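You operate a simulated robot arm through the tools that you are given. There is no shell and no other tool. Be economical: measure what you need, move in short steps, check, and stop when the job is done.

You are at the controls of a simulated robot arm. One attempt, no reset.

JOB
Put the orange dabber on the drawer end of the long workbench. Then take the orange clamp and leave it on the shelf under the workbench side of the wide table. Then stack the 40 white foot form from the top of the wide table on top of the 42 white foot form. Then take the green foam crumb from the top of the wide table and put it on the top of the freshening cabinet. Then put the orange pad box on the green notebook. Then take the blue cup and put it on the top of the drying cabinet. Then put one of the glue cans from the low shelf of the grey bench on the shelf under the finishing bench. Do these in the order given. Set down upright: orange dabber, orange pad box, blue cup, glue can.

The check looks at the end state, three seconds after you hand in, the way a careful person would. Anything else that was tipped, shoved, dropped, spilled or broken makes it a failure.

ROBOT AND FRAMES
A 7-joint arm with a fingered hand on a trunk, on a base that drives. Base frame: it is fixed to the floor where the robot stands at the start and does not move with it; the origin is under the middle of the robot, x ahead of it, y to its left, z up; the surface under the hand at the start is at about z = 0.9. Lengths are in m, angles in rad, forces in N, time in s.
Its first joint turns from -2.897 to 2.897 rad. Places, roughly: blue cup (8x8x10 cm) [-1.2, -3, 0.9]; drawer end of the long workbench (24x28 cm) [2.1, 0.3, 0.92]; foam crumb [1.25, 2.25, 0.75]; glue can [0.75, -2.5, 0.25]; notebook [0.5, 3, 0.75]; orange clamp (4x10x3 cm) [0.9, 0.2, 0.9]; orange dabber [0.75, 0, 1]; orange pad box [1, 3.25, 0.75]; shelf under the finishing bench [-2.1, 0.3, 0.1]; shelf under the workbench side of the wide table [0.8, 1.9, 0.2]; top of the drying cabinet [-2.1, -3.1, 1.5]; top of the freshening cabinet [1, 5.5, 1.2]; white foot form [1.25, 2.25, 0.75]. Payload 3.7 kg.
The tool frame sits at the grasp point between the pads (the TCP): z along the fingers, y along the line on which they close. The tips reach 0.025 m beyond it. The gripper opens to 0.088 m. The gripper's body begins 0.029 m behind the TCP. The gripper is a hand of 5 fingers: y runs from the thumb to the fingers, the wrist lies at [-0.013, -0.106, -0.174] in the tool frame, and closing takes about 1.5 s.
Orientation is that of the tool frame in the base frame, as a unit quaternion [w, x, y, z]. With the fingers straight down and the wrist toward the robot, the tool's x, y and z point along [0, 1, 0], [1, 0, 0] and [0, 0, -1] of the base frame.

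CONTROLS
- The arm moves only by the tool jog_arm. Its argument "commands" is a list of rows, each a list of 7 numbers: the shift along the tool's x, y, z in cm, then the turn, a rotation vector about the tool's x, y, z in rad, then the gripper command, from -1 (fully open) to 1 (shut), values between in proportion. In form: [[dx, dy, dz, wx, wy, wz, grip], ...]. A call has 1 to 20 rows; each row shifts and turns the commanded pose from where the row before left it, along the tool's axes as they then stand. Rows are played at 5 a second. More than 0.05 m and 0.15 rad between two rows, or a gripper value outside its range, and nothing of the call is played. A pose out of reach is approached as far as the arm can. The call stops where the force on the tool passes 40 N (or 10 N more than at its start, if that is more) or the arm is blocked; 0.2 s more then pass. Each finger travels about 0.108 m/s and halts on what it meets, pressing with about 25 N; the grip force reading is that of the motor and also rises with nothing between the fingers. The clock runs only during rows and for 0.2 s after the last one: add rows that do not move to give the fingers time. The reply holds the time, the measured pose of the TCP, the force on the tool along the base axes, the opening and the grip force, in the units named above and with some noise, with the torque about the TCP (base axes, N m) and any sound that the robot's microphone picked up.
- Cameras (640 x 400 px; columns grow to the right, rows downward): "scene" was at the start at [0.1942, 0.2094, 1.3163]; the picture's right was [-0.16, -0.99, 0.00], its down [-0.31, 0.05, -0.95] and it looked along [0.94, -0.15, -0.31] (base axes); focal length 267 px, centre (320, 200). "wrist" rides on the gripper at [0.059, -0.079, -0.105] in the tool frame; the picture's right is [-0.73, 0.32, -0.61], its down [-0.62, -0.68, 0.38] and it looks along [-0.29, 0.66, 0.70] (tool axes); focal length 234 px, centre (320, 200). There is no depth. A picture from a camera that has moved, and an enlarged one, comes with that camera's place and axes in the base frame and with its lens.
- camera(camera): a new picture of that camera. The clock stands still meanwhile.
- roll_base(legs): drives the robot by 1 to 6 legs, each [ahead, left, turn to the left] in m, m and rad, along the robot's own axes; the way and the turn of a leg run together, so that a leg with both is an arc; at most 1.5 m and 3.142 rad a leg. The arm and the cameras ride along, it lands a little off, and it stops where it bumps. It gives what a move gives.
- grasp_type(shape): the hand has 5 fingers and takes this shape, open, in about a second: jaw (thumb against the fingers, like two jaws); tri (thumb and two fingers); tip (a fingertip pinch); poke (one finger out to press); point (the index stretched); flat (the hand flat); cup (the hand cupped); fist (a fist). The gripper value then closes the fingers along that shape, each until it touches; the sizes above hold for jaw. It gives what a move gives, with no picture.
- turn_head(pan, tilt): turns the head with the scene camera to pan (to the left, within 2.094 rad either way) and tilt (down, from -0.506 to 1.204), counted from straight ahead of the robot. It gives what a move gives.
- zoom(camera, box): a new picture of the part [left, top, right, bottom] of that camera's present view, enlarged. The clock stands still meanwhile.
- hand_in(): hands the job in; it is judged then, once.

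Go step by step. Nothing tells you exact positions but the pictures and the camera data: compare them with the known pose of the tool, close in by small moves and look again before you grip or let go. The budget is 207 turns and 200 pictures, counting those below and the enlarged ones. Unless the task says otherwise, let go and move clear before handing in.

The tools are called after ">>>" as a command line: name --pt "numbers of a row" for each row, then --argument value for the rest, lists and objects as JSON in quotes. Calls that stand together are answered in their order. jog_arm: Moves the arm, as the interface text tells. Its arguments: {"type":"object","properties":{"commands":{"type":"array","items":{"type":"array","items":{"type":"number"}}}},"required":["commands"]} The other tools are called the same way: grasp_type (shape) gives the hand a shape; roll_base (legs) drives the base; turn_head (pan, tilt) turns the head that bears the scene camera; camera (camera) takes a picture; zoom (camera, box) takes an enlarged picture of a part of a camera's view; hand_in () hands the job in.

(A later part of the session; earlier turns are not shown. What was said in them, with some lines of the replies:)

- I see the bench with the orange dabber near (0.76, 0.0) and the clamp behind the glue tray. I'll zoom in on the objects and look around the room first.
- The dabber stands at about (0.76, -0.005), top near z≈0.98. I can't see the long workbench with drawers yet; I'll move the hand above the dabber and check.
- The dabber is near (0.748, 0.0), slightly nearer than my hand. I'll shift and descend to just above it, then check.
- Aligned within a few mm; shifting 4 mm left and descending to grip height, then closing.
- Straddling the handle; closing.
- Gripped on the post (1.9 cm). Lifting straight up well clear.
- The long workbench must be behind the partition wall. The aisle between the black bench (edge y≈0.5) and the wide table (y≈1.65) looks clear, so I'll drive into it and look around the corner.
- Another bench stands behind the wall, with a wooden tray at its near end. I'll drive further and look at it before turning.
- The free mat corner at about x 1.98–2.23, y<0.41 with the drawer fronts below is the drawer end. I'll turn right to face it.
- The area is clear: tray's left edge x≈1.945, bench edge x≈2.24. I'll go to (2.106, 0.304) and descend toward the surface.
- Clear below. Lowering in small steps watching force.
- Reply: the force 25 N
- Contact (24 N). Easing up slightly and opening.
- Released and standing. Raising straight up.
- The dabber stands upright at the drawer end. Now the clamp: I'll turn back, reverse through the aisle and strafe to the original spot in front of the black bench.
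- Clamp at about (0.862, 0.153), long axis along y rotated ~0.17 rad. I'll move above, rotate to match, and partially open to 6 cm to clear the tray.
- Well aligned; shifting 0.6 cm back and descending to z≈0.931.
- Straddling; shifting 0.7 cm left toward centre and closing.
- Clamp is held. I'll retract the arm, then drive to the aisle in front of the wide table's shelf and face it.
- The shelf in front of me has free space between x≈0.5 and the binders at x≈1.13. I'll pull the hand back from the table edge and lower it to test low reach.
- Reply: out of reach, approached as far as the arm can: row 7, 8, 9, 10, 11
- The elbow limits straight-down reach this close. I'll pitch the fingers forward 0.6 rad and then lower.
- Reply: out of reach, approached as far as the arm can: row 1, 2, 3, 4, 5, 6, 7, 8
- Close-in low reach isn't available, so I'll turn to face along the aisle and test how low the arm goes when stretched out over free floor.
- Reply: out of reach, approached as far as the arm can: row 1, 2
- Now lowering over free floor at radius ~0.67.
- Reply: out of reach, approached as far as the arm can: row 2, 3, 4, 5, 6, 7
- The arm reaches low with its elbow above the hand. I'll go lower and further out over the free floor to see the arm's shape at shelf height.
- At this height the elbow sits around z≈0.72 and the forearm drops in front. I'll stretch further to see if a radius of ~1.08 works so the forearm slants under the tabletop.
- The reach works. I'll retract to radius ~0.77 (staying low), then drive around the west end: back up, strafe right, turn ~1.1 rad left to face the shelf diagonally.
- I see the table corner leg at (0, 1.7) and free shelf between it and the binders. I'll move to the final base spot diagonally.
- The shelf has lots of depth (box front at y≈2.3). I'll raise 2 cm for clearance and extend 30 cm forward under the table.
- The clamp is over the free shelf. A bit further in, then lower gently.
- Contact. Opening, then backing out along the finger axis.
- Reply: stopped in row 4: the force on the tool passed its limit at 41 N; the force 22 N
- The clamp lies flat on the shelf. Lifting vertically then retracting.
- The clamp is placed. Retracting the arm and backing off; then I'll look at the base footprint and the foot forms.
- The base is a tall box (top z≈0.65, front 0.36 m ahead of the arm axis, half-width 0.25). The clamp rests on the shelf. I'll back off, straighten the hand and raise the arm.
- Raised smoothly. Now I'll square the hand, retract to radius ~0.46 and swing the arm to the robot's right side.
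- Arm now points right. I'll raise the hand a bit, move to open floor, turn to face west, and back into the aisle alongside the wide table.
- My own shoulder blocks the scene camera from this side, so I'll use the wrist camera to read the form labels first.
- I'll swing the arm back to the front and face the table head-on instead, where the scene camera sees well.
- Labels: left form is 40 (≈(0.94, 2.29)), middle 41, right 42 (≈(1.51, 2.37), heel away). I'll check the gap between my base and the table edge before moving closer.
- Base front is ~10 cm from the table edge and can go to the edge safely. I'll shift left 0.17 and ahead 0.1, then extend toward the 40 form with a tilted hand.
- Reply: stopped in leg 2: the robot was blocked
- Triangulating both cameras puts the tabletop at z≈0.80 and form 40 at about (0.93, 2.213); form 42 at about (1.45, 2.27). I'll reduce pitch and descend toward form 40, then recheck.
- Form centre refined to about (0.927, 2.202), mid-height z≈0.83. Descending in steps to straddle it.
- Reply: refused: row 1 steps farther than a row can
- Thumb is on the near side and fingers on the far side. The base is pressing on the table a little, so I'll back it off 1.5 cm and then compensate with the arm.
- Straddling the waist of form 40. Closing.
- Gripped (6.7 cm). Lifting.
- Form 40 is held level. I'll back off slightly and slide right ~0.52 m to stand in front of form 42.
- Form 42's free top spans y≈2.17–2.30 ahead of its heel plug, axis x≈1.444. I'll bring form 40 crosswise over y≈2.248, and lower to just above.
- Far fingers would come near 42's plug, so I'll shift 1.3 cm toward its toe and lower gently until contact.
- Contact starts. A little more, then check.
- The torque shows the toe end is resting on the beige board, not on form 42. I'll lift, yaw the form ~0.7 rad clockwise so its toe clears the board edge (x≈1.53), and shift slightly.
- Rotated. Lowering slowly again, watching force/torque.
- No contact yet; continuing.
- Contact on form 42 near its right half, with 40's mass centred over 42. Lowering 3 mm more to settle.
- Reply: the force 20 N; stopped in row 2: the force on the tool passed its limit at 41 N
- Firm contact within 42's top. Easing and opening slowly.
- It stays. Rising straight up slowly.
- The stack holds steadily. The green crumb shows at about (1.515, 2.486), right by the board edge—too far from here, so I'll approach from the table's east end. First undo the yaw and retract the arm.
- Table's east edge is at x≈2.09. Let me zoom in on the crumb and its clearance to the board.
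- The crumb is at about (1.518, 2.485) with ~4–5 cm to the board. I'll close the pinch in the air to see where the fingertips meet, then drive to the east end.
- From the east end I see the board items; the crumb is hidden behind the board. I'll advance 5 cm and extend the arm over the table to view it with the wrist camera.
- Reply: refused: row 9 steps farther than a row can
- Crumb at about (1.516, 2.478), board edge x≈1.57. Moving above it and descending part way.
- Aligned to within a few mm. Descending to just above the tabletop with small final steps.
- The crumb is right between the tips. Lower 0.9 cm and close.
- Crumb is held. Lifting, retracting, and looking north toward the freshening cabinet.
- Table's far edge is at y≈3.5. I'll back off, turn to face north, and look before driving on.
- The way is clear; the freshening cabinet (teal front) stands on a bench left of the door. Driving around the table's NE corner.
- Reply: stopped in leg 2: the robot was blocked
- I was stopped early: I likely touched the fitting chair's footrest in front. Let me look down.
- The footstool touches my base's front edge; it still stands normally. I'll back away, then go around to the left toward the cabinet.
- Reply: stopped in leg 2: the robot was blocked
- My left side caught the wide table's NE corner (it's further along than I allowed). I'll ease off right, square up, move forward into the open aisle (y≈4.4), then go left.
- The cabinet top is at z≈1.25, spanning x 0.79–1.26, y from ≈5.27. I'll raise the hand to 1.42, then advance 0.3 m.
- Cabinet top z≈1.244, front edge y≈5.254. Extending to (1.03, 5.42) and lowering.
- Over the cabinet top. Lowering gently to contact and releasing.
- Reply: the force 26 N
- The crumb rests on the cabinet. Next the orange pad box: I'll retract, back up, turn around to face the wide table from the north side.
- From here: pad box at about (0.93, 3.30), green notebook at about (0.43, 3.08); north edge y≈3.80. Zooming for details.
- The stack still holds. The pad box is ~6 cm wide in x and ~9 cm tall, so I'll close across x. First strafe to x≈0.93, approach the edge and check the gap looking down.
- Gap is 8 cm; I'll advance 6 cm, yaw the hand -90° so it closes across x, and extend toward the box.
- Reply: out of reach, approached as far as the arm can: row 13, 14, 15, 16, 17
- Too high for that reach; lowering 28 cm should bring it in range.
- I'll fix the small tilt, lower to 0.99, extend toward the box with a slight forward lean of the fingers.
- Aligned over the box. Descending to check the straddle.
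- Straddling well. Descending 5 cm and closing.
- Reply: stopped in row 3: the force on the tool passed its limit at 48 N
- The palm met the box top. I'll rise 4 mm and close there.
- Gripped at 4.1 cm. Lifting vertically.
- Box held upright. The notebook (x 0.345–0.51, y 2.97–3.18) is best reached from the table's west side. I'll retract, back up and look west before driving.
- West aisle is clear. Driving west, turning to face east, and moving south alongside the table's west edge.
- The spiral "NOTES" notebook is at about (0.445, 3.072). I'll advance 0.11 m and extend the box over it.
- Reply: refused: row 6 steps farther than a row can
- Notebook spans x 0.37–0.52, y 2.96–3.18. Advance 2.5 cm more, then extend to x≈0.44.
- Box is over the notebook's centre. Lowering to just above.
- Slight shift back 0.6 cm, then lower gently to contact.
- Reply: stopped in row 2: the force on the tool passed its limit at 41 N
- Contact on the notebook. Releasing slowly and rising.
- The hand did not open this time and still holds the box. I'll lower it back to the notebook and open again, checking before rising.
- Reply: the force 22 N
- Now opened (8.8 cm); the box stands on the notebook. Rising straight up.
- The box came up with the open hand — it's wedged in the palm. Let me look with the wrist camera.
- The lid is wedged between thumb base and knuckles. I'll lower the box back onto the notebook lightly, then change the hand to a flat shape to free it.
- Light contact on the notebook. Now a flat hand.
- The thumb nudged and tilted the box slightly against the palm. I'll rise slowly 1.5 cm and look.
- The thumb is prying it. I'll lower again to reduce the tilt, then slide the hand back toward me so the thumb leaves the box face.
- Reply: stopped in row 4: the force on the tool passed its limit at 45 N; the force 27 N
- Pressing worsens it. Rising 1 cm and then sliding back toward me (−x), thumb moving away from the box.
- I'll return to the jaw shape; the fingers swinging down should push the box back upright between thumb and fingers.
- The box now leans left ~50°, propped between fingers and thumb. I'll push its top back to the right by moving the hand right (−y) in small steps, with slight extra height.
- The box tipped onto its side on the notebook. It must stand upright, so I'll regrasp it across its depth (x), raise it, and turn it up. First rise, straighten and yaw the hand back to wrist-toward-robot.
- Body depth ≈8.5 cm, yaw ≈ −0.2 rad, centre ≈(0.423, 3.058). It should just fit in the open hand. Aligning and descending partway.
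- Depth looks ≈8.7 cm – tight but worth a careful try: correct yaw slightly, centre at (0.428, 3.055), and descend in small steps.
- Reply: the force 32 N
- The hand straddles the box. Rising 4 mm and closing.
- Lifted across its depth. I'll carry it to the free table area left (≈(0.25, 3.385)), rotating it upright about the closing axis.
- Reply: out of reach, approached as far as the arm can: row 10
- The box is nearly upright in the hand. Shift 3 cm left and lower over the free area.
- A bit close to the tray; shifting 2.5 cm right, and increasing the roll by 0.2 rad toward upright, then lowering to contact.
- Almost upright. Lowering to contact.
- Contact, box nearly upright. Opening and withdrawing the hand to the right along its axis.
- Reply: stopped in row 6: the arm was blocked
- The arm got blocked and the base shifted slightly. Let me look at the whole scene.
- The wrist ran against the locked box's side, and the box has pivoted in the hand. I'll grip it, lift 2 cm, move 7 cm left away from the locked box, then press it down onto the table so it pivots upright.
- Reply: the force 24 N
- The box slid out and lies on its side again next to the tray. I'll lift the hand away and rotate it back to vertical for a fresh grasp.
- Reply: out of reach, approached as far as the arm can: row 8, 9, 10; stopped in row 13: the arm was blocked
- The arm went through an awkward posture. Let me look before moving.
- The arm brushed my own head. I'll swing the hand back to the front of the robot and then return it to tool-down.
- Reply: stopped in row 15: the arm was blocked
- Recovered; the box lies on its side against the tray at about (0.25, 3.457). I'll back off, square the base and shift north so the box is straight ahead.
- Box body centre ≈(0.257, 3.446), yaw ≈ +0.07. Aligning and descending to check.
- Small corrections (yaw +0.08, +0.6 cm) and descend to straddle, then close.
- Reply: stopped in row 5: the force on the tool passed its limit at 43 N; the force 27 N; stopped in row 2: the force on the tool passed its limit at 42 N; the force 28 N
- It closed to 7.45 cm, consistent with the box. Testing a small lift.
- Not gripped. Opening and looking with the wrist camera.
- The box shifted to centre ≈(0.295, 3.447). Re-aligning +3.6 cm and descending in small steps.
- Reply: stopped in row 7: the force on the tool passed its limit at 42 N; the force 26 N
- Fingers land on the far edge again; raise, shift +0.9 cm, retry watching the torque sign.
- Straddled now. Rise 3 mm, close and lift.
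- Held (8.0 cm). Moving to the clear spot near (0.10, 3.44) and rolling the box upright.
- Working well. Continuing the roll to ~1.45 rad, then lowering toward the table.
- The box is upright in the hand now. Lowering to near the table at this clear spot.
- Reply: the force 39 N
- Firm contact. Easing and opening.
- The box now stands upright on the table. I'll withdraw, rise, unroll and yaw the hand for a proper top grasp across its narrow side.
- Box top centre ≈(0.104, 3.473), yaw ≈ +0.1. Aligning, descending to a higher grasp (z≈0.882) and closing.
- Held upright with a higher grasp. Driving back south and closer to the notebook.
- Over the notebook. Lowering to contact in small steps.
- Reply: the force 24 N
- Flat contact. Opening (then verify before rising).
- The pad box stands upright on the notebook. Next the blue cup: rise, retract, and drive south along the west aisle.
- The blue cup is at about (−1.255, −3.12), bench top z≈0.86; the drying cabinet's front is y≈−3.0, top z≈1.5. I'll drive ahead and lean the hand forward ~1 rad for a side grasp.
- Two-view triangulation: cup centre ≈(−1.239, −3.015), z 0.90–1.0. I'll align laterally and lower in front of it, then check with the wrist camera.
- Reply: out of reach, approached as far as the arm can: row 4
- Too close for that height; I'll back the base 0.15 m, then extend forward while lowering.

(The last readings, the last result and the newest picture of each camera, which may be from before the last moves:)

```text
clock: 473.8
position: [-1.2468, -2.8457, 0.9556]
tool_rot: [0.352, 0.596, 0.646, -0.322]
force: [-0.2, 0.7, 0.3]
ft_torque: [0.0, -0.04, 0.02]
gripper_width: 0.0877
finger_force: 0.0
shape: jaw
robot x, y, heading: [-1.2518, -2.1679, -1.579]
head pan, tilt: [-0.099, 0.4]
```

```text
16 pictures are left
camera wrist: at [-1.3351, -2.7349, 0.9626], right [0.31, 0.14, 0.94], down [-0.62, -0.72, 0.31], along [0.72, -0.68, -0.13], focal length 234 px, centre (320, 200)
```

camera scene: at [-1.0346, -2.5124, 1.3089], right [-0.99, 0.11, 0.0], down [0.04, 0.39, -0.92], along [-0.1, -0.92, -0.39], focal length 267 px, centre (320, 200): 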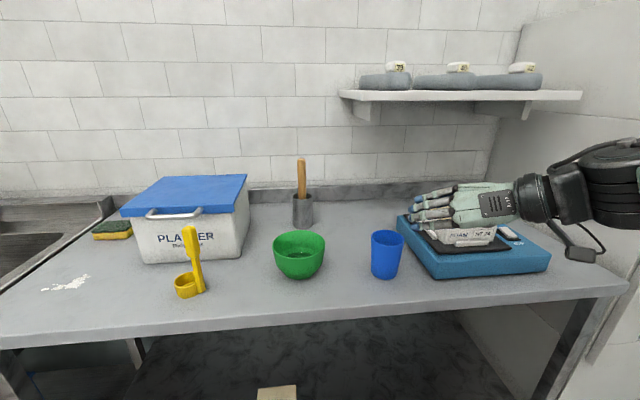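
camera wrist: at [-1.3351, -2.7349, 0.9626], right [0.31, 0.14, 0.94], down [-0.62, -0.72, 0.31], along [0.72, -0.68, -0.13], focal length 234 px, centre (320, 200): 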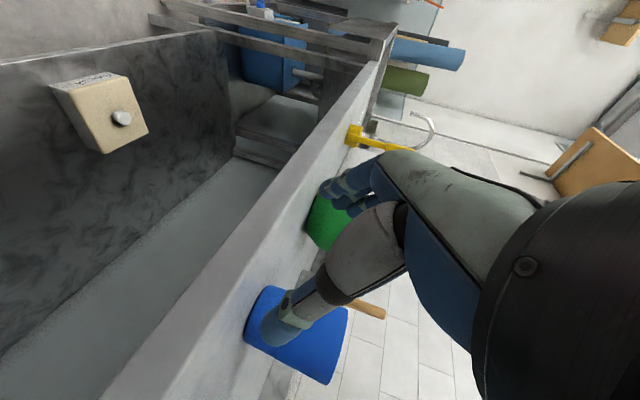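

Aligned with the cup (x≈−1.2485). Advancing to straddle it.

>>> jog_arm --pt "-2.7 -0.42 4.15 0 0 0 -1" --pt "-2.7 -0.42 4.15 0 0 0 -1" --pt "-1.35 -0.21 2.1 0 0 0 -1" --pt "-1.35 -0.21 2.1 0 0 0 -1" --pt "-0.9 -0.1 1.4 0 0 0 -1" --pt "0 0 0 0 0 0 -1"

>>> zoom --camera "scene" --box '[300, 150, 500, 310]'

```text
clock: 475.1
position: [-1.2455, -3.0136, 0.9559]
tool_rot: [0.352, 0.595, 0.646, -0.323]
force: [0.6, 1.0, 1.0]
ft_torque: [-0.06, -0.01, -0.03]
gripper_width: 0.088
finger_force: 0.1
shape: jaw
robot x, y, heading: [-1.2488, -2.1678, -1.58]
head pan, tilt: [-0.099, 0.4]
```

```text
2.50 times, centred on (400, 230) of scene
camera zoom: at [-1.0331, -2.3624, 1.3088], right [-0.99, 0.11, 0.0], down [0.04, 0.39, -0.92], along [-0.1, -0.92, -0.39], focal length 667 px, centre (120, 125)
```

zoom: 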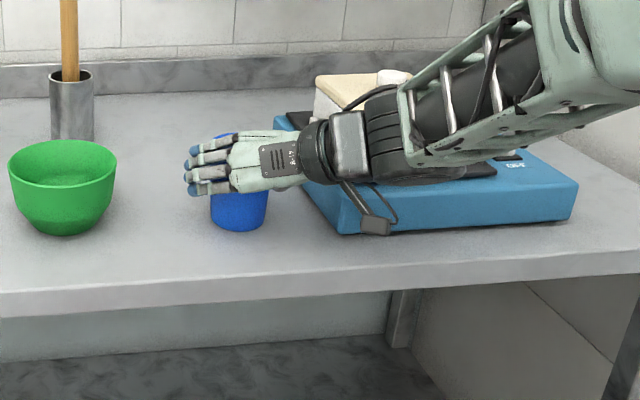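

The hand surrounds the cup without contact. Closing and lifting.

>>> jog_arm --pt "0 0 0 0 0 0 -0.5" --pt "0 0 0 0 0 0 0" --pt "0 0 0 0 0 0 1" --pt "0 0 0 0 0 0 1" --pt "0 0 0 0 0 0 1" --pt "0 0 0 0 0 0 1"

>>> jog_arm --pt "-1.7 0 -1.1 0 0 0 1" --pt "-4.1 0 -2.65 0 0 0 1" --pt "-4.1 0 -2.65 0 0 0 1" --pt "-4.1 0 -2.65 0 0 0 1" --pt "2.7 0.42 -4.15 0 0 0 1" --pt "2.7 0.42 -4.15 0 0 0 1" --pt "0 0 0 0 0 0 1"

>>> zoom --camera "scene" --box '[300, 100, 500, 260]'

```text
clock: 476.6
position: [-1.2452, -3.0132, 0.9555]
tool_rot: [0.353, 0.595, 0.646, -0.322]
force: [-0.4, -0.2, 1.0]
ft_torque: [-0.01, 0.06, 0.0]
gripper_width: 0.0646
finger_force: 25.2
shape: jaw
robot x, y, heading: [-1.2474, -2.1655, -1.581]
head pan, tilt: [-0.099, 0.4]
```

```text
clock: 478.1
position: [-1.2457, -2.9123, 1.1231]
tool_rot: [0.353, 0.595, 0.646, -0.322]
force: [0.1, -0.5, -2.0]
ft_torque: [0.02, -0.02, -0.02]
gripper_width: 0.0646
finger_force: 24.4
shape: jaw
robot x, y, heading: [-1.2512, -2.1677, -1.581]
head pan, tilt: [-0.099, 0.4]
```

```text
2.50 times, centred on (400, 180) of scene
camera zoom: at [-1.0331, -2.3626, 1.3088], right [-0.99, 0.11, 0.0], down [0.04, 0.39, -0.92], along [-0.1, -0.92, -0.39], focal length 667 px, centre (120, 250)
```

zoom: 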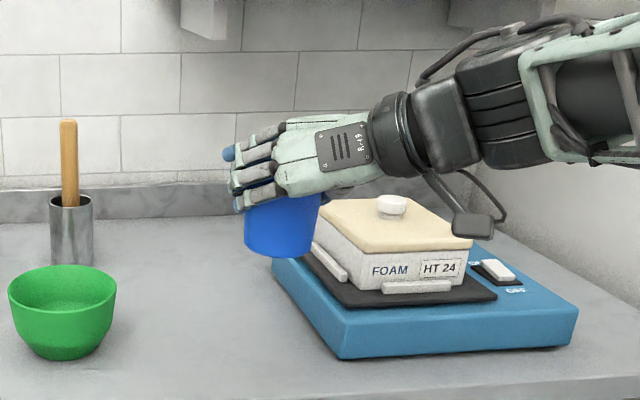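

Cup held upright. I'll back off, strafe to in front of the drying cabinet and raise the arm.

>>> roll_base --legs '[[-0.2, 0, 0.01], [0, -0.84, 0]]'

>>> jog_arm --pt "-4.1 0 -2.65 0 0 0 1" --pt "-4.1 0 -2.65 0 0 0 1" --pt "-4.1 0 -2.65 0 0 0 1" --pt "-4.1 0 -2.65 0 0 0 1" --pt "-4.1 0 -2.65 0 0 0 1" --pt "-4.1 0 -2.65 0 0 0 1" --pt "-4.1 0 -2.65 0 0 0 1" --pt "-4.1 0 -2.65 0 0 0 1" --pt "-4.1 0 -2.65 0 0 0 1" --pt "-4.1 0 -2.65 0 0 0 1" --pt "-1.7 0 -1.1 0 0 0 1"

>>> turn_head --pan 0.0 --tilt 0.0

>>> camera --camera "scene"

```text
clock: 483.8
position: [-2.0871, -2.708, 1.1233]
tool_rot: [0.352, 0.596, 0.645, -0.322]
force: [-0.7, 0.2, -0.6]
ft_torque: [0.02, -0.01, 0.0]
gripper_width: 0.0646
finger_force: 24.5
shape: jaw
robot x, y, heading: [-2.0897, -1.9591, -1.59]
head pan, tilt: [-0.099, 0.4]
```

```text
clock: 486.2
position: [-2.0905, -2.7004, 1.5242]
tool_rot: [0.352, 0.596, 0.646, -0.322]
force: [-0.3, -0.1, -2.1]
ft_torque: [0.04, 0.01, 0.0]
gripper_width: 0.0645
finger_force: 24.7
shape: jaw
out of reach, approached as far as the arm can: row 9, 10, 11
robot x, y, heading: [-2.0916, -1.9579, -1.586]
head pan, tilt: [-0.099, 0.4]
```

```text
clock: 487.1
position: [-2.0907, -2.7006, 1.5247]
tool_rot: [0.353, 0.596, 0.645, -0.323]
force: [0.0, 0.1, -1.0]
ft_torque: [0.01, -0.02, 0.0]
gripper_width: 0.0646
finger_force: 24.8
shape: jaw
robot x, y, heading: [-2.0922, -1.9611, -1.582]
head pan, tilt: [0.0, 0.0]
```

```text
13 pictures are left
camera scene: at [-1.8657, -2.1543, 1.3457], right [-1.0, 0.01, 0.0], down [0.0, 0.0, -1.0], along [-0.01, -1.0, 0.0], focal length 267 px, centre (320, 200)
```

scene: 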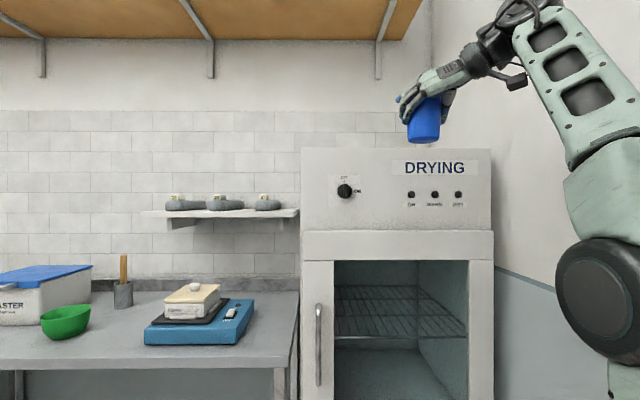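

The arm's limit at this radius is z≈1.52; nearer in it can go higher. I'll retract to radius ~0.55, raise to 1.62, and then drive in.

>>> jog_arm --pt "2.7 0.42 -4.15 0 0 0 1" --pt "2.7 0.42 -4.15 0 0 0 1" --pt "2.7 0.42 -4.15 0 0 0 1" --pt "2.2 0.34 -3.35 0 0 0 1" --pt "-4.1 0 -2.65 0 0 0 1" --pt "-4.1 0 -2.65 0 0 0 1" --pt "0 0 0 0 0 0 1"

```text
clock: 488.7
position: [-2.0946, -2.5119, 1.5793]
tool_rot: [0.352, 0.596, 0.646, -0.322]
force: [-0.1, -0.1, -1.9]
ft_torque: [0.01, -0.02, -0.01]
gripper_width: 0.0643
finger_force: 25.0
shape: jaw
out of reach, approached as far as the arm can: row 6
robot x, y, heading: [-2.0916, -1.9586, -1.589]
head pan, tilt: [0.0, 0.0]
```

I'll probe a middle radius (~0.63), which should allow the most height.

>>> jog_arm --pt "-2.7 -0.42 4.15 0 0 0 1" --pt "-2.2 -0.3 3.3 0 0 0 1" --pt "-1.7 0 -1.08 0 0 0 1" --pt "-1.7 0 -1.08 0 0 0 1" --pt "0 0 0 0 0 0 1"

```text
clock: 489.9
position: [-2.1174, -2.5908, 1.5626]
tool_rot: [0.353, 0.596, 0.645, -0.323]
force: [-0.2, -1.0, -1.2]
ft_torque: [-0.01, -0.02, 0.02]
gripper_width: 0.0644
finger_force: 25.0
shape: jaw
out of reach, approached as far as the arm can: row 1, 2, 3, 4
robot x, y, heading: [-2.0896, -1.9611, -1.583]
head pan, tilt: [0.0, 0.0]
```

Let me retract again to r≈0.52 and raise in several small steps to find the true height limit.

>>> jog_arm --pt "2.7 0.42 -4.15 0 0 0 1" --pt "2.7 1.5 -3.8 0 0 0 1" --pt "0.7 0.5 -1 0 0 0 1" --pt "-0.84 0 -0.54 0 0 0 1" --pt "-0.84 0 -0.54 0 0 0 1" --pt "-0.84 0 -0.54 0 0 0 1" --pt "-0.84 0 -0.54 0 0 0 1" --pt "-0.84 0 -0.54 0 0 0 1" --pt "-0.84 0 -0.54 0 0 0 1" --pt "0 0 0 0 0 0 1"

```text
clock: 492.1
position: [-2.1007, -2.4804, 1.5882]
tool_rot: [0.352, 0.596, 0.646, -0.323]
force: [0.3, 0.1, -1.5]
ft_torque: [0.0, -0.03, -0.01]
gripper_width: 0.0647
finger_force: 25.6
shape: jaw
out of reach, approached as far as the arm can: row 7, 8, 9
robot x, y, heading: [-2.0901, -1.9593, -1.582]
head pan, tilt: [0.0, 0.0]
```

Reached z≈1.588 (cup bottom ≈1.526, above the ≈1.505 cabinet top). Driving in carefully and checking the clearance in between.

>>> roll_base --legs '[[0.47, -0.06, 0]]'

>>> camera --camera "scene"

```text
clock: 494.7
position: [-2.1721, -2.8887, 1.587]
tool_rot: [0.347, 0.606, 0.636, -0.328]
force: [0.1, 0.2, -2.6]
ft_torque: [0.02, 0.01, 0.03]
gripper_width: 0.0645
finger_force: 24.4
shape: jaw
robot x, y, heading: [-2.1439, -2.3706, -1.618]
head pan, tilt: [0.0, 0.0]
stopped in leg 1: the robot was blocked; the commanded pose is now the measured one
```

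```text
12 pictures are left
camera scene: at [-1.9274, -2.5685, 1.3458], right [-1.0, 0.05, 0.0], down [0.0, 0.0, -1.0], along [-0.05, -1.0, 0.0], focal length 267 px, centre (320, 200)
```

scene: 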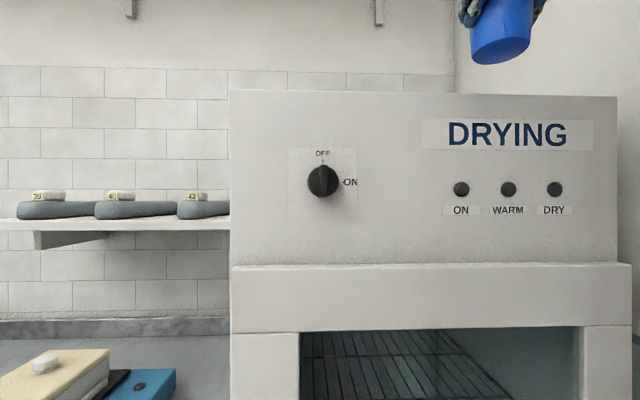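

The base bumped something on its right (the side wall); the cup bottom (≈1.527) clears the cabinet top (≈1.509). I'll ease back, shift left 7 cm, square up, and go on.

>>> roll_base --legs '[[-0.04, 0.075, 0.047], [0.2, 0, 0]]'

```text
clock: 496.9
position: [-2.073, -3.0465, 1.5872]
tool_rot: [0.356, 0.591, 0.649, -0.32]
force: [-0.6, 0.0, -1.6]
ft_torque: [0.03, -0.02, -0.01]
gripper_width: 0.0646
finger_force: 24.8
shape: jaw
robot x, y, heading: [-2.0682, -2.5309, -1.573]
head pan, tilt: [0.0, 0.0]
```

>>> roll_base --legs '[[0, -0.03, 0], [0.04, 0, 0]]'

>>> zoom --camera "scene" --box '[330, 0, 640, 160]'

```text
clock: 498.2
position: [-2.101, -3.0464, 1.6003]
tool_rot: [0.36, 0.587, 0.646, -0.33]
force: [0.4, 0.1, -1.1]
ft_torque: [0.02, -0.02, -0.02]
gripper_width: 0.0647
finger_force: 24.7
shape: jaw
robot x, y, heading: [-2.1008, -2.5573, -1.571]
head pan, tilt: [0.0, 0.0]
```

```text
2.06 times, centred on (485, 80) of scene
camera zoom: at [-1.8733, -2.7228, 1.3518], right [-1.0, 0.0, 0.0], down [0.0, -0.02, -1.0], along [0.0, -1.0, 0.02], focal length 550 px, centre (-21, 448)
```

zoom: 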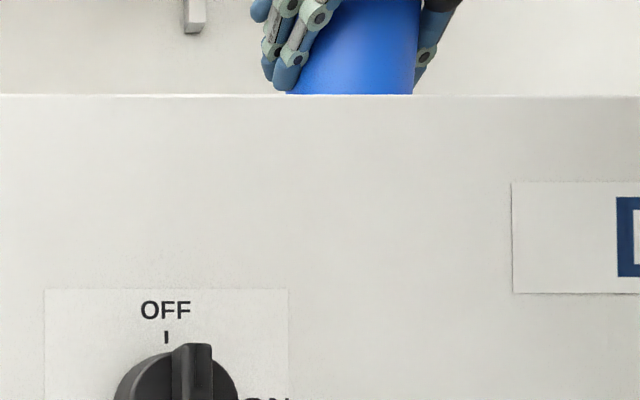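

The cup is over the cabinet top just behind its front edge. Extending 3 cm more and lowering gently.

>>> jog_arm --pt "-1.62 -0.25 2.5 0 0 0 1" --pt "0.84 0 0.54 0 0 0 1" --pt "0.67 0 0.43 0 0 0 1" --pt "0 0 0 0 0 0 1"

>>> jog_arm --pt "0.42 0 0.27 0 0 0 1" --pt "0 0 0 0 0 0 1"

>>> jog_arm --pt "0.34 0 0.22 0 0 0 1" --pt "0 0 0 0 0 0 1"

```text
clock: 499.2
position: [-2.1071, -3.0884, 1.5661]
tool_rot: [0.356, 0.59, 0.648, -0.324]
force: [0.2, 0.1, -1.3]
ft_torque: [0.03, 0.05, -0.04]
gripper_width: 0.0646
finger_force: 24.4
shape: jaw
out of reach, approached as far as the arm can: row 1
robot x, y, heading: [-2.1024, -2.5488, -1.571]
head pan, tilt: [0.0, 0.0]
```

```text
clock: 499.9
position: [-2.1078, -3.0897, 1.5611]
tool_rot: [0.356, 0.59, 0.649, -0.324]
force: [0.2, -0.5, -1.4]
ft_torque: [0.0, 0.01, 0.02]
gripper_width: 0.0646
finger_force: 25.3
shape: jaw
robot x, y, heading: [-2.1039, -2.5529, -1.573]
head pan, tilt: [0.0, 0.0]
```

```text
clock: 500.4
position: [-2.1074, -3.0891, 1.5569]
tool_rot: [0.356, 0.59, 0.648, -0.324]
force: [0.5, -0.8, -1.0]
ft_torque: [0.0, 0.02, -0.02]
gripper_width: 0.0647
finger_force: 24.7
shape: jaw
robot x, y, heading: [-2.1, -2.5529, -1.573]
head pan, tilt: [0.0, 0.0]
```

>>> jog_arm --pt "0.34 0 0.22 0 0 0 1" --pt "0 0 0 0 0 0 1"

>>> jog_arm --pt "0.34 0 0.22 0 0 0 1" --pt "0 0 0 0 0 0 1"

>>> zoom --camera "scene" --box '[330, 0, 640, 160]'

```text
clock: 501.1
position: [-2.1066, -3.0884, 1.5542]
tool_rot: [0.356, 0.59, 0.648, -0.325]
force: [0.6, -0.5, 14.5]
ft_torque: [-0.01, -0.15, -0.04]
gripper_width: 0.0646
finger_force: 25.1
shape: jaw
robot x, y, heading: [-2.0976, -2.5502, -1.573]
head pan, tilt: [0.0, 0.0]
```

```text
clock: 501.6
position: [-2.1069, -3.0884, 1.5496]
tool_rot: [0.357, 0.59, 0.648, -0.325]
force: [0.5, 0.8, 35.6]
ft_torque: [-0.31, -0.42, -0.12]
gripper_width: 0.0646
finger_force: 24.8
shape: jaw
robot x, y, heading: [-2.1, -2.5474, -1.573]
head pan, tilt: [0.0, 0.0]
```

```text
2.06 times, centred on (485, 80) of scene
camera zoom: at [-1.8734, -2.7393, 1.346], right [-1.0, 0.0, 0.0], down [0.0, 0.0, -1.0], along [0.0, -1.0, 0.0], focal length 550 px, centre (-21, 448)
```

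zoom: 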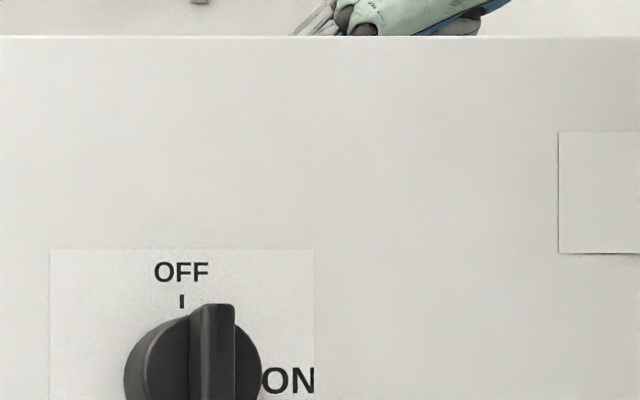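

Contact on the cabinet top. Easing, opening, and checking.

>>> jog_arm --pt "-0.25 0 -0.16 0 0 0 1" --pt "0 0 0 0 0 0 0" --pt "0 0 0 0 0 0 -0.6" --pt "0 0 0 0 0 0 -1" --pt "0 0 0 0 0 0 -1" --pt "0 0 0 0 0 0 -1"

>>> jog_arm --pt "0.54 0.08 -0.83 0 0 0 -1" --pt "1.08 0.17 -1.66 0 0 0 -1" --pt "1.6 0.25 -2.5 0 0 0 -1" --pt "2.6 0.4 -4.0 0 0 0 -1" --pt "2.6 0.4 -4.0 0 0 0 -1" --pt "0 0 0 0 0 0 -1"

>>> camera --camera "wrist"

```text
clock: 503.1
position: [-2.1083, -3.0893, 1.5513]
tool_rot: [0.356, 0.59, 0.648, -0.324]
force: [2.2, 1.0, 2.8]
ft_torque: [0.03, -0.03, 0.01]
gripper_width: 0.0879
finger_force: 0.0
shape: jaw
robot x, y, heading: [-2.1029, -2.5489, -1.569]
head pan, tilt: [0.0, 0.0]
```

```text
clock: 504.4
position: [-2.1093, -2.9338, 1.5502]
tool_rot: [0.356, 0.59, 0.648, -0.324]
force: [-0.3, 0.4, -0.3]
ft_torque: [0.03, 0.01, 0.0]
gripper_width: 0.0878
finger_force: 0.1
shape: jaw
robot x, y, heading: [-2.1042, -2.5462, -1.572]
head pan, tilt: [0.0, 0.0]
```

```text
9 pictures are left
camera wrist: at [-2.199, -2.8238, 1.5577], right [0.31, 0.15, 0.94], down [-0.62, -0.72, 0.32], along [0.72, -0.68, -0.13], focal length 234 px, centre (320, 200)
```

wrist: 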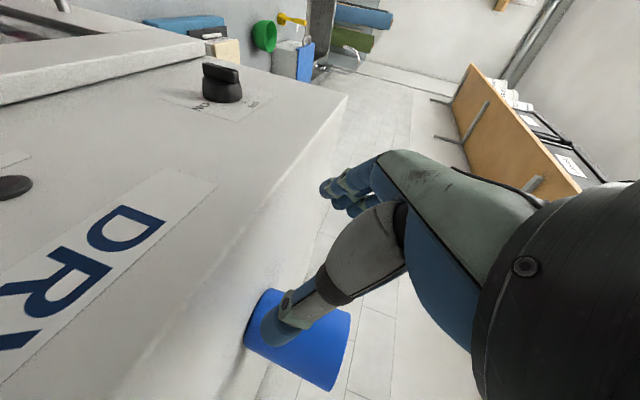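

The cup stands on the drying cabinet. Now the glue can: back off, drive to the open floor facing east, and bring the arm low.

>>> roll_base --legs '[[-0.3, 0, 0], [0, 1.05, 0], [0, 0, 1.57], [0.4, 0, 0]]'

>>> jog_arm --pt "4.1 0 2.65 0 0 0 -1" --pt "4.1 0 2.65 0 0 0 -1" --pt "4.1 0 2.65 0 0 0 -1" --pt "4.1 0 2.65 0 0 0 -1" --pt "4.1 0 2.65 0 0 0 -1" --pt "4.1 0 2.65 0 0 0 -1" --pt "-2.65 -0.4 4.1 0 0 0 -1" --pt "-2.65 -0.4 4.1 0 0 0 -1" --pt "-2.65 -0.4 4.1 0 0 0 -1" --pt "-2.65 -0.4 4.1 0 0 0 -1" --pt "-2.65 -0.4 4.1 0 0 0 -1" --pt "-2.65 -0.4 4.1 0 0 0 -1" --pt "-2.65 -0.4 4.1 0 0 0 -1" --pt "-2.65 -0.4 4.1 0 0 0 -1"

>>> jog_arm --pt "4.1 0 2.65 0 0 0 -1" --pt "4.1 0 2.65 0 0 0 -1" --pt "4.1 0 2.65 0 0 0 -1" --pt "4.1 0 2.65 0 0 0 -1" --pt "4.1 0 2.65 0 0 0 -1" --pt "4.1 0 2.65 0 0 0 -1" --pt "4.1 0 2.65 0 0 0 -1" --pt "4.1 0 2.65 0 0 0 -1" --pt "4.1 0 2.65 0 0 0 -1" --pt "4.1 0 2.65 0 0 0 -1" --pt "4.1 0 2.65 0 0 0 -1" --pt "4.1 0 2.65 0 0 0 -1" --pt "4.1 0 2.65 0 0 0 -1" --pt "4.1 0 2.65 0 0 0 -1" --pt "4.1 0 2.65 0 0 0 -1" --pt "4.1 0 2.65 0 0 0 -1"

>>> turn_head --pan 0.0 --tilt 0.5

>>> camera --camera "scene"

```text
clock: 517.4
position: [-0.2642, -2.2655, 1.5505]
tool_rot: [0.48, -0.042, 0.876, 0.023]
force: [0.4, -0.7, -0.2]
ft_torque: [-0.01, -0.03, 0.02]
gripper_width: 0.0877
finger_force: 0.1
shape: jaw
robot x, y, heading: [-0.6488, -2.2592, -0.006]
head pan, tilt: [0.0, 0.0]
```

```text
clock: 520.4
position: [0.13, -2.2595, 1.2615]
tool_rot: [0.482, -0.042, 0.875, 0.023]
force: [-0.1, 1.1, 0.7]
ft_torque: [0.0, -0.03, -0.02]
gripper_width: 0.0877
finger_force: 0.0
shape: jaw
robot x, y, heading: [-0.6504, -2.2599, -0.005]
head pan, tilt: [0.0, 0.0]
```

```text
clock: 523.8
position: [0.1338, -2.2609, 0.4795]
tool_rot: [0.48, -0.041, 0.876, 0.023]
force: [0.6, 0.4, 0.3]
ft_torque: [-0.01, 0.01, -0.02]
gripper_width: 0.0876
finger_force: 0.0
shape: jaw
robot x, y, heading: [-0.6501, -2.2582, -0.002]
head pan, tilt: [0.0, 0.0]
```

```text
clock: 524.8
position: [0.1346, -2.2605, 0.4805]
tool_rot: [0.481, -0.041, 0.875, 0.023]
force: [0.3, -0.5, 0.4]
ft_torque: [0.01, 0.0, 0.01]
gripper_width: 0.0876
finger_force: 0.0
shape: jaw
robot x, y, heading: [-0.6499, -2.2567, 0.002]
head pan, tilt: [0.0, 0.499]
```

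```text
8 pictures are left
camera scene: at [-0.4562, -2.0346, 1.2998], right [0.0, -1.0, 0.0], down [-0.48, 0.0, -0.88], along [0.88, 0.0, -0.48], focal length 267 px, centre (320, 200)
```

scene: 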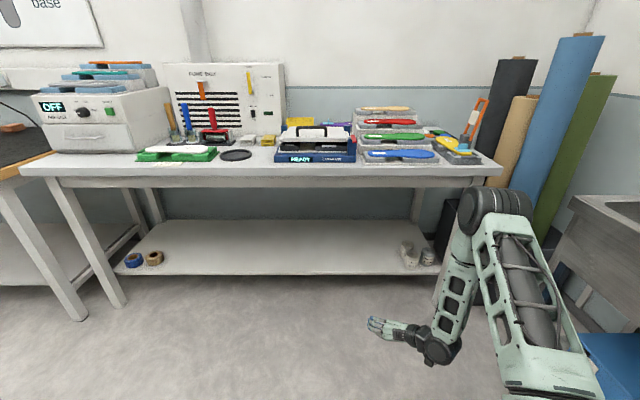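

Two glue cans stand on the grey bench's low shelf near the front right. Zooming for their position.

>>> zoom --camera "scene" --box '[360, 215, 480, 300]'

```text
4.71 times, centred on (420, 258) of scene
camera zoom: at [-0.4562, -2.0346, 1.2998], right [0.0, -1.0, 0.0], down [-0.48, 0.0, -0.88], along [0.88, 0.0, -0.48], focal length 1255 px, centre (-151, -71)
```

zoom: 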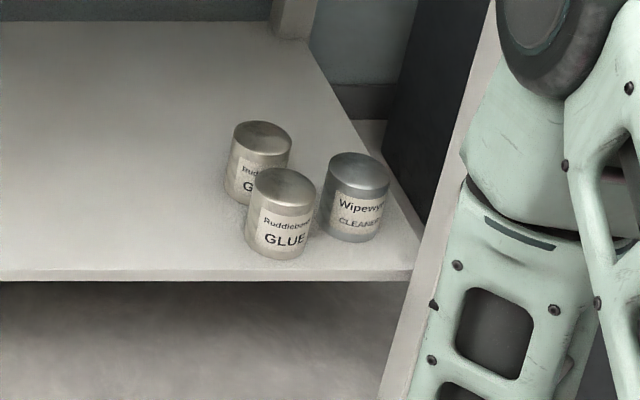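

The front can is GLUE (≈(0.733, −2.562), top z≈0.297), with another glue can behind it and a cleaner can to its right. I'll approach at about −28° so thumb and fingers fit the gaps: move the base, then yaw the hand.

>>> roll_base --legs '[[0, -0.19, 0], [0.36, 0, 0]]'

>>> jog_arm --pt "0 0 0 0.1223 0 0.079 -1" --pt "0 0 0 0.1223 0 0.079 -1" --pt "0 0 0 0.1223 0 0.079 -1" --pt "0 0 0 0.1223 0 0.079 -1" --pt "3.66 0.28 2.36 0 0 0 -1" --pt "3.66 0.28 2.36 0 0 0 -1" --pt "3.66 0.28 2.36 0 0 0 -1" --pt "3.66 0.28 2.36 0 0 0 -1" --pt "3.0 0.28 1.94 0 0 0 -1" --pt "0 0 0 0 0 0 -1"

```text
clock: 528.2
position: [0.4946, -2.4449, 0.4794]
tool_rot: [0.479, -0.043, 0.876, 0.024]
force: [-0.3, -0.3, 0.1]
ft_torque: [0.02, 0.0, 0.0]
gripper_width: 0.0878
finger_force: 0.1
shape: jaw
robot x, y, heading: [-0.2881, -2.4468, 0.001]
head pan, tilt: [0.0, 0.499]
```

```text
clock: 530.4
position: [0.5029, -2.4345, 0.2692]
tool_rot: [0.466, 0.211, 0.852, -0.114]
force: [-0.3, 0.7, -0.1]
ft_torque: [0.0, 0.01, 0.01]
gripper_width: 0.0877
finger_force: 0.0
shape: jaw
robot x, y, heading: [-0.2876, -2.4478, 0.005]
head pan, tilt: [0.0, 0.499]
```

>>> jog_arm --pt "-2.2 -0.18 3.4 0 0 0 -1" --pt "-2.2 -0.18 3.4 0 0 0 -1" --pt "-1.9 -0.18 3.8 0 0 0 -1" --pt "0 0 0 0 0 0 -1"

>>> camera --camera "wrist"

```text
clock: 531.4
position: [0.6091, -2.4969, 0.2657]
tool_rot: [0.467, 0.211, 0.851, -0.114]
force: [-0.1, -0.1, 1.1]
ft_torque: [-0.02, 0.01, 0.02]
gripper_width: 0.0875
finger_force: 0.1
shape: jaw
robot x, y, heading: [-0.2884, -2.4528, 0.003]
head pan, tilt: [0.0, 0.499]
```

```text
6 pictures are left
camera wrist: at [0.4657, -2.5124, 0.2721], right [0.04, 0.34, 0.94], down [0.27, -0.91, 0.32], along [0.96, 0.24, -0.13], focal length 234 px, centre (320, 200)
```

wrist: 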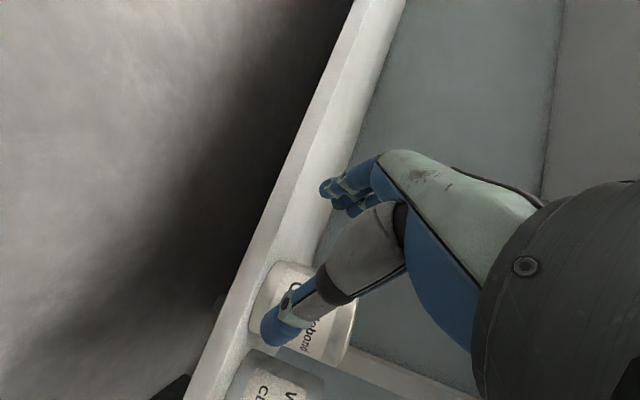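

The can is exactly where estimated. Advancing 14 cm along −28° to straddle it.

>>> jog_arm --pt "-2.2 0 3.4 0 0 0 -1" --pt "-2.2 0 3.4 0 0 0 -1" --pt "-1.1 0 1.7 0 0 0 -1" --pt "-1.1 0 1.7 0 0 0 -1" --pt "-0.9 0 1.4 0 0 0 -1" --pt "0 0 0 0 0 0 -1"

```text
clock: 532.8
position: [0.7306, -2.5606, 0.2658]
tool_rot: [0.467, 0.212, 0.851, -0.114]
force: [0.1, 0.1, 1.3]
ft_torque: [0.02, 0.04, -0.03]
gripper_width: 0.0881
finger_force: 0.0
shape: jaw
robot x, y, heading: [-0.2895, -2.4493, 0.001]
head pan, tilt: [0.0, 0.499]
```

No contact on the way in. Closing and lifting a little, then checking.

>>> jog_arm --pt "0 0 0 0 0 0 -0.5" --pt "0 0 0 0 0 0 0" --pt "0 0 0 0 0 0 1" --pt "0 0 0 0 0 0 1" --pt "0 0 0 0 0 0 1" --pt "0 0 0 0 0 0 1"

>>> jog_arm --pt "-1.7 0 -1.1 0 0 0 1" --pt "-2.5 0 -1.6 0 0 0 1" --pt "0 0 0 0 0 0 1"

>>> zoom --camera "scene" --box '[330, 180, 530, 320]'

```text
clock: 534.2
position: [0.7302, -2.561, 0.2657]
tool_rot: [0.466, 0.211, 0.852, -0.114]
force: [-0.3, -1.7, 1.1]
ft_torque: [-0.15, 0.05, 0.04]
gripper_width: 0.0661
finger_force: 24.9
shape: jaw
robot x, y, heading: [-0.2925, -2.4478, 0.004]
head pan, tilt: [0.0, 0.499]
```

```text
clock: 535.0
position: [0.7313, -2.5593, 0.317]
tool_rot: [0.467, 0.211, 0.851, -0.114]
force: [-0.2, -1.3, -3.8]
ft_torque: [0.02, -0.02, 0.04]
gripper_width: 0.0665
finger_force: 24.8
shape: jaw
robot x, y, heading: [-0.2869, -2.4486, 0.006]
head pan, tilt: [0.0, 0.499]
```

```text
2.86 times, centred on (430, 250) of scene
camera zoom: at [-0.0972, -2.2226, 1.2997], right [0.0, -1.0, 0.0], down [-0.48, 0.0, -0.88], along [0.88, 0.0, -0.48], focal length 762 px, centre (6, 57)
```

zoom: 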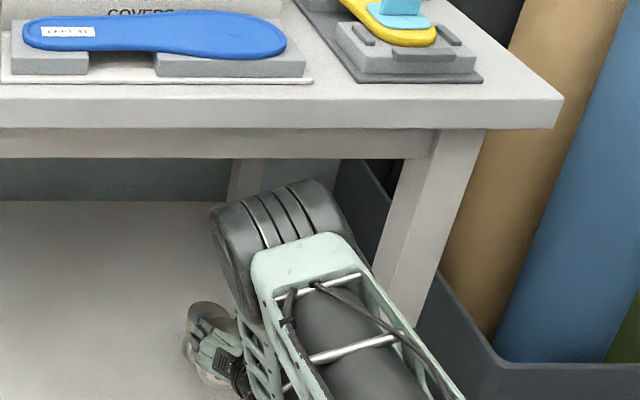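

Glue can held (≈3.8 N). Retracting from under the bench, then driving around to the finishing bench.

>>> jog_arm --pt "1.1 0 -1.7 0 0 0 1" --pt "2.2 0 -3.4 0 0 0 1" --pt "2.2 0 -3.4 0 0 0 1" --pt "2.2 0 -3.4 0 0 0 1" --pt "2.2 0 -3.4 0 0 0 1" --pt "2.2 0 -3.4 0 0 0 1" --pt "2.2 0 -3.4 0 0 0 1" --pt "0 0 0 0 0 0 1"

>>> roll_base --legs '[[-0.46, 0.02, 0], [0, 0, 3.137], [0, -1.4, 0], [0, -1.25, 0]]'

>>> turn_head --pan 0.0 --tilt 0.6

>>> camera --camera "scene"

```text
clock: 536.8
position: [0.4977, -2.4365, 0.3138]
tool_rot: [0.466, 0.212, 0.851, -0.114]
force: [0.7, 0.1, -3.4]
ft_torque: [0.06, -0.01, 0.01]
gripper_width: 0.0663
finger_force: 25.0
shape: jaw
robot x, y, heading: [-0.2902, -2.4487, 0.004]
head pan, tilt: [0.0, 0.499]
```

```text
clock: 559.4
position: [-1.4786, 0.2473, 0.3147]
tool_rot: [-0.12, 0.848, -0.222, -0.465]
force: [0.0, -0.8, -3.3]
ft_torque: [-0.02, 0.01, -0.01]
gripper_width: 0.0658
finger_force: 25.7
shape: jaw
robot x, y, heading: [-0.6889, 0.2345, 3.116]
head pan, tilt: [0.0, 0.499]
```

```text
clock: 560.1
position: [-1.4782, 0.2465, 0.3144]
tool_rot: [-0.12, 0.848, -0.223, -0.465]
force: [-0.3, -0.7, -3.0]
ft_torque: [0.0, -0.01, 0.02]
gripper_width: 0.0662
finger_force: 25.4
shape: jaw
robot x, y, heading: [-0.6901, 0.2379, 3.115]
head pan, tilt: [0.0, 0.6]
```

```text
4 pictures are left
camera scene: at [-0.8826, 0.0137, 1.2906], right [0.02, 1.0, 0.0], down [0.56, -0.01, -0.83], along [-0.82, 0.02, -0.56], focal length 267 px, centre (320, 200)
```

scene: 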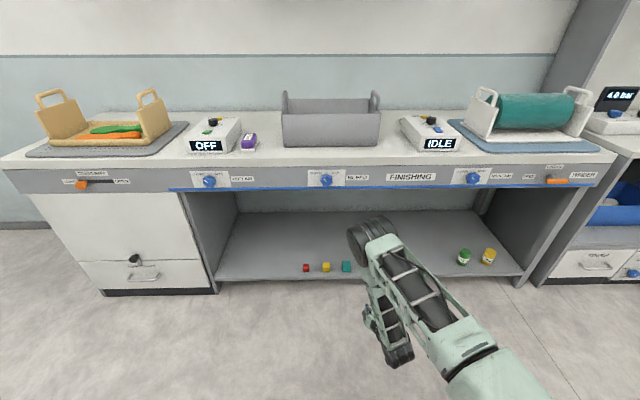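

The finishing bench's shelf is free between the small blocks (y≈0.2) and the jars (y≈0.89). I'll aim for (−1.95, 0.50): shift the base, lower outside, then extend in.

>>> roll_base --legs '[[0.28, -0.147, 0]]'

>>> jog_arm --pt "4.1 0 2.65 0 0 0 1" --pt "4.1 0 2.65 0 0 0 1" --pt "0 0 0 0 0 0 1"

>>> jog_arm --pt "-2.65 0 4.1 0 0 0 1" --pt "-2.65 0 4.1 0 0 0 1" --pt "-2.65 0 4.1 0 0 0 1" --pt "-2.65 0 4.1 0 0 0 1" --pt "-1.35 0 2.1 0 0 0 1" --pt "0 0 0 0 0 0 1"

>>> camera --camera "scene"

```text
clock: 562.2
position: [-1.7585, 0.4031, 0.3132]
tool_rot: [-0.119, 0.849, -0.222, -0.465]
force: [-0.9, 0.0, -3.1]
ft_torque: [-0.05, -0.01, 0.03]
gripper_width: 0.0662
finger_force: 25.0
shape: jaw
robot x, y, heading: [-0.9666, 0.3871, 3.111]
head pan, tilt: [0.0, 0.6]
```

```text
clock: 563.0
position: [-1.76, 0.4024, 0.2179]
tool_rot: [-0.12, 0.848, -0.222, -0.466]
force: [-0.7, 0.9, -3.7]
ft_torque: [-0.01, -0.01, 0.0]
gripper_width: 0.0662
finger_force: 24.9
shape: jaw
robot x, y, heading: [-0.9745, 0.3916, 3.121]
head pan, tilt: [0.0, 0.6]
```

```text
clock: 564.4
position: [-1.9499, 0.511, 0.2186]
tool_rot: [-0.121, 0.849, -0.222, -0.465]
force: [-0.3, 0.8, -3.2]
ft_torque: [-0.02, -0.01, 0.01]
gripper_width: 0.0662
finger_force: 24.7
shape: jaw
robot x, y, heading: [-0.9725, 0.3929, 3.111]
head pan, tilt: [0.0, 0.6]
```

```text
3 pictures are left
camera scene: at [-1.1618, 0.169, 1.2906], right [0.03, 1.0, 0.0], down [0.56, -0.01, -0.82], along [-0.82, 0.02, -0.57], focal length 267 px, centre (320, 200)
```

scene: 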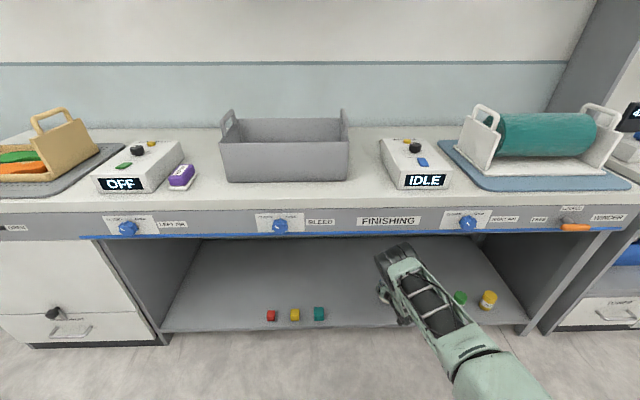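

In position over the shelf. Lowering to contact.

>>> jog_arm --pt "2.1 0 1.35 0 0 0 1" --pt "1.25 0 0.8 0 0 0 1" --pt "0 0 0 0 0 0 1"

>>> jog_arm --pt "0.42 0 0.27 0 0 0 1" --pt "0.42 0 0.27 0 0 0 1" --pt "0 0 0 0 0 0 1"

```text
clock: 565.2
position: [-1.9522, 0.51, 0.181]
tool_rot: [-0.119, 0.846, -0.223, -0.469]
force: [-0.2, -2.9, 39.1]
ft_torque: [-0.26, 0.48, -0.04]
gripper_width: 0.066
finger_force: 25.3
shape: jaw
robot x, y, heading: [-0.9696, 0.389, 3.112]
head pan, tilt: [0.0, 0.6]
```

```text
clock: 565.6
position: [-1.955, 0.5103, 0.1822]
tool_rot: [-0.118, 0.846, -0.223, -0.47]
force: [3.4, 1.5, 26.0]
ft_torque: [0.0, 0.24, 0.0]
gripper_width: 0.0657
finger_force: 24.8
shape: jaw
robot x, y, heading: [-0.9689, 0.3871, 3.118]
head pan, tilt: [0.0, 0.6]
stopped in row 1: the force on the tool passed its limit at 52 N (the readings are from after the stop); the commanded pose is now the measured one
```

Contact with the shelf. Easing, opening, then backing straight out.

>>> jog_arm --pt "-0.3 0 -0.2 0 0 0 1" --pt "0 0 0 0 0 0 0" --pt "0 0 0 0 0 0 -0.6" --pt "0 0 0 0 0 0 -1" --pt "0 0 0 0 0 0 -1" --pt "0 0 0 0 0 0 -1"

>>> jog_arm --pt "0.3 0 -0.8 0 0 0 -1" --pt "1.0 0 -1.7 0 0 0 -1" --pt "1.6 0 -2.6 0 0 0 -1" --pt "2.1 0 -3.4 0 0 0 -1" --pt "2.1 0 -3.4 0 0 0 -1" --pt "2.1 0 -3.4 0 0 0 -1" --pt "2.1 0 -3.4 0 0 0 -1" --pt "0 0 0 0 0 0 -1"

>>> camera --camera "wrist"

```text
clock: 567.0
position: [-1.9528, 0.5093, 0.1817]
tool_rot: [-0.119, 0.847, -0.223, -0.467]
force: [-1.0, -1.5, 4.8]
ft_torque: [-0.04, 0.04, -0.04]
gripper_width: 0.0874
finger_force: 0.0
shape: jaw
robot x, y, heading: [-0.9722, 0.3864, 3.111]
head pan, tilt: [0.0, 0.6]
```

```text
clock: 568.8
position: [-1.7636, 0.4028, 0.1876]
tool_rot: [-0.118, 0.847, -0.223, -0.468]
force: [0.2, 0.1, -0.3]
ft_torque: [-0.04, 0.0, 0.02]
gripper_width: 0.0879
finger_force: 0.0
shape: jaw
robot x, y, heading: [-0.9715, 0.3908, 3.117]
head pan, tilt: [0.0, 0.6]
```

```text
2 pictures are left
camera wrist: at [-1.6197, 0.4119, 0.1928], right [-0.04, -0.34, 0.94], down [-0.24, 0.92, 0.32], along [-0.97, -0.21, -0.12], focal length 234 px, centre (320, 200)
```

wrist: 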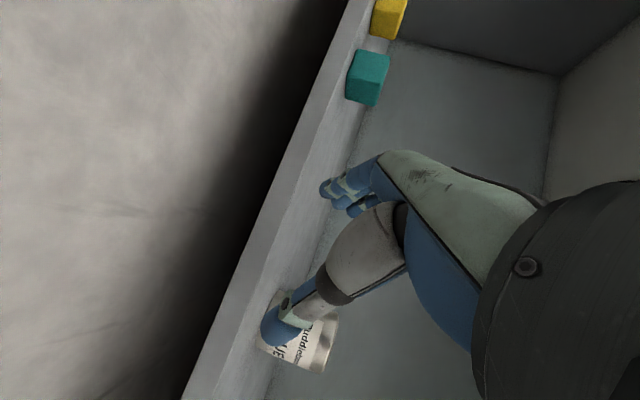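

The glue can stands upright on the shelf, released. Backing the robot clear and taking one last look.

>>> roll_base --legs '[[-0.3, 0, 0]]'

>>> zoom --camera "scene" --box '[250, 180, 510, 340]'

```text
clock: 570.8
position: [-1.4631, 0.3969, 0.1867]
tool_rot: [-0.119, 0.847, -0.223, -0.468]
force: [-0.4, 0.0, -0.1]
ft_torque: [0.0, 0.02, 0.0]
gripper_width: 0.0876
finger_force: 0.1
shape: jaw
robot x, y, heading: [-0.6702, 0.3812, 3.113]
head pan, tilt: [0.0, 0.6]
```

```text
2.46 times, centred on (380, 260) of scene
camera zoom: at [-0.8622, 0.1613, 1.2906], right [0.03, 1.0, 0.0], down [0.56, -0.02, -0.83], along [-0.82, 0.02, -0.56], focal length 656 px, centre (172, 52)
```

zoom: 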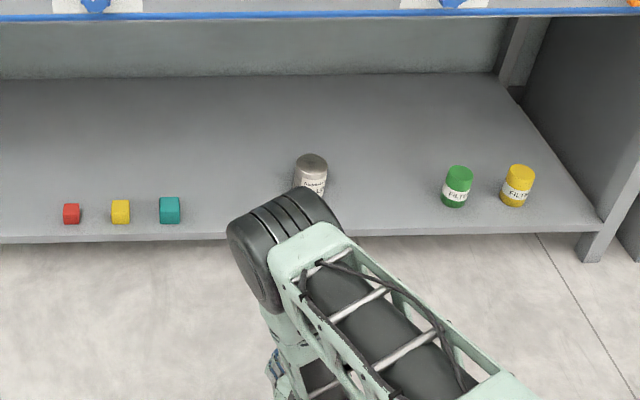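

The glue can stands upright on the finishing bench's shelf and I am clear of it. Every item was placed in order, so I am handing in.

>>> hand_in

```text
The job is handed in.
```

I did all seven steps in the order given and handed the job in. I only checked each item when I placed it, not again at the end.

- **Orange dabber:** standing upright on the drawer end of the long workbench.
- **Orange clamp:** lying flat on the shelf under the workbench side of the wide table.
- **40 foot form:** resting crosswise on the 42, because lining it up with the 42 was blocked by the 42's heel plug and the board beside it. It still held when I looked from the north side of the table, but I did not check it again after the later bumps.
- **Green foam crumb:** on top of the freshening cabinet.
- **Orange pad box:** upright on the green notebook. It stuck in the hand and tipped onto its side during the first attempts, once against the white tray beside it. I stood it back up and placed it again.
- **Blue cup:** on top of the drying cabinet; my last view of it looked upright.
- **Glue can:** upright on the shelf under the finishing bench.

These bumps could count against the "shoved" rule:
- **Base:** it touched the fitting-chair footstool, the wide table's edge, and something beside the drying cabinet, probably the side wall.
- **Arm:** my wrist pressed against the side of the locked box on the wide table, and the arm knocked my own head camera.

I saw no sign that any of these moved, but I did not check them all closely.
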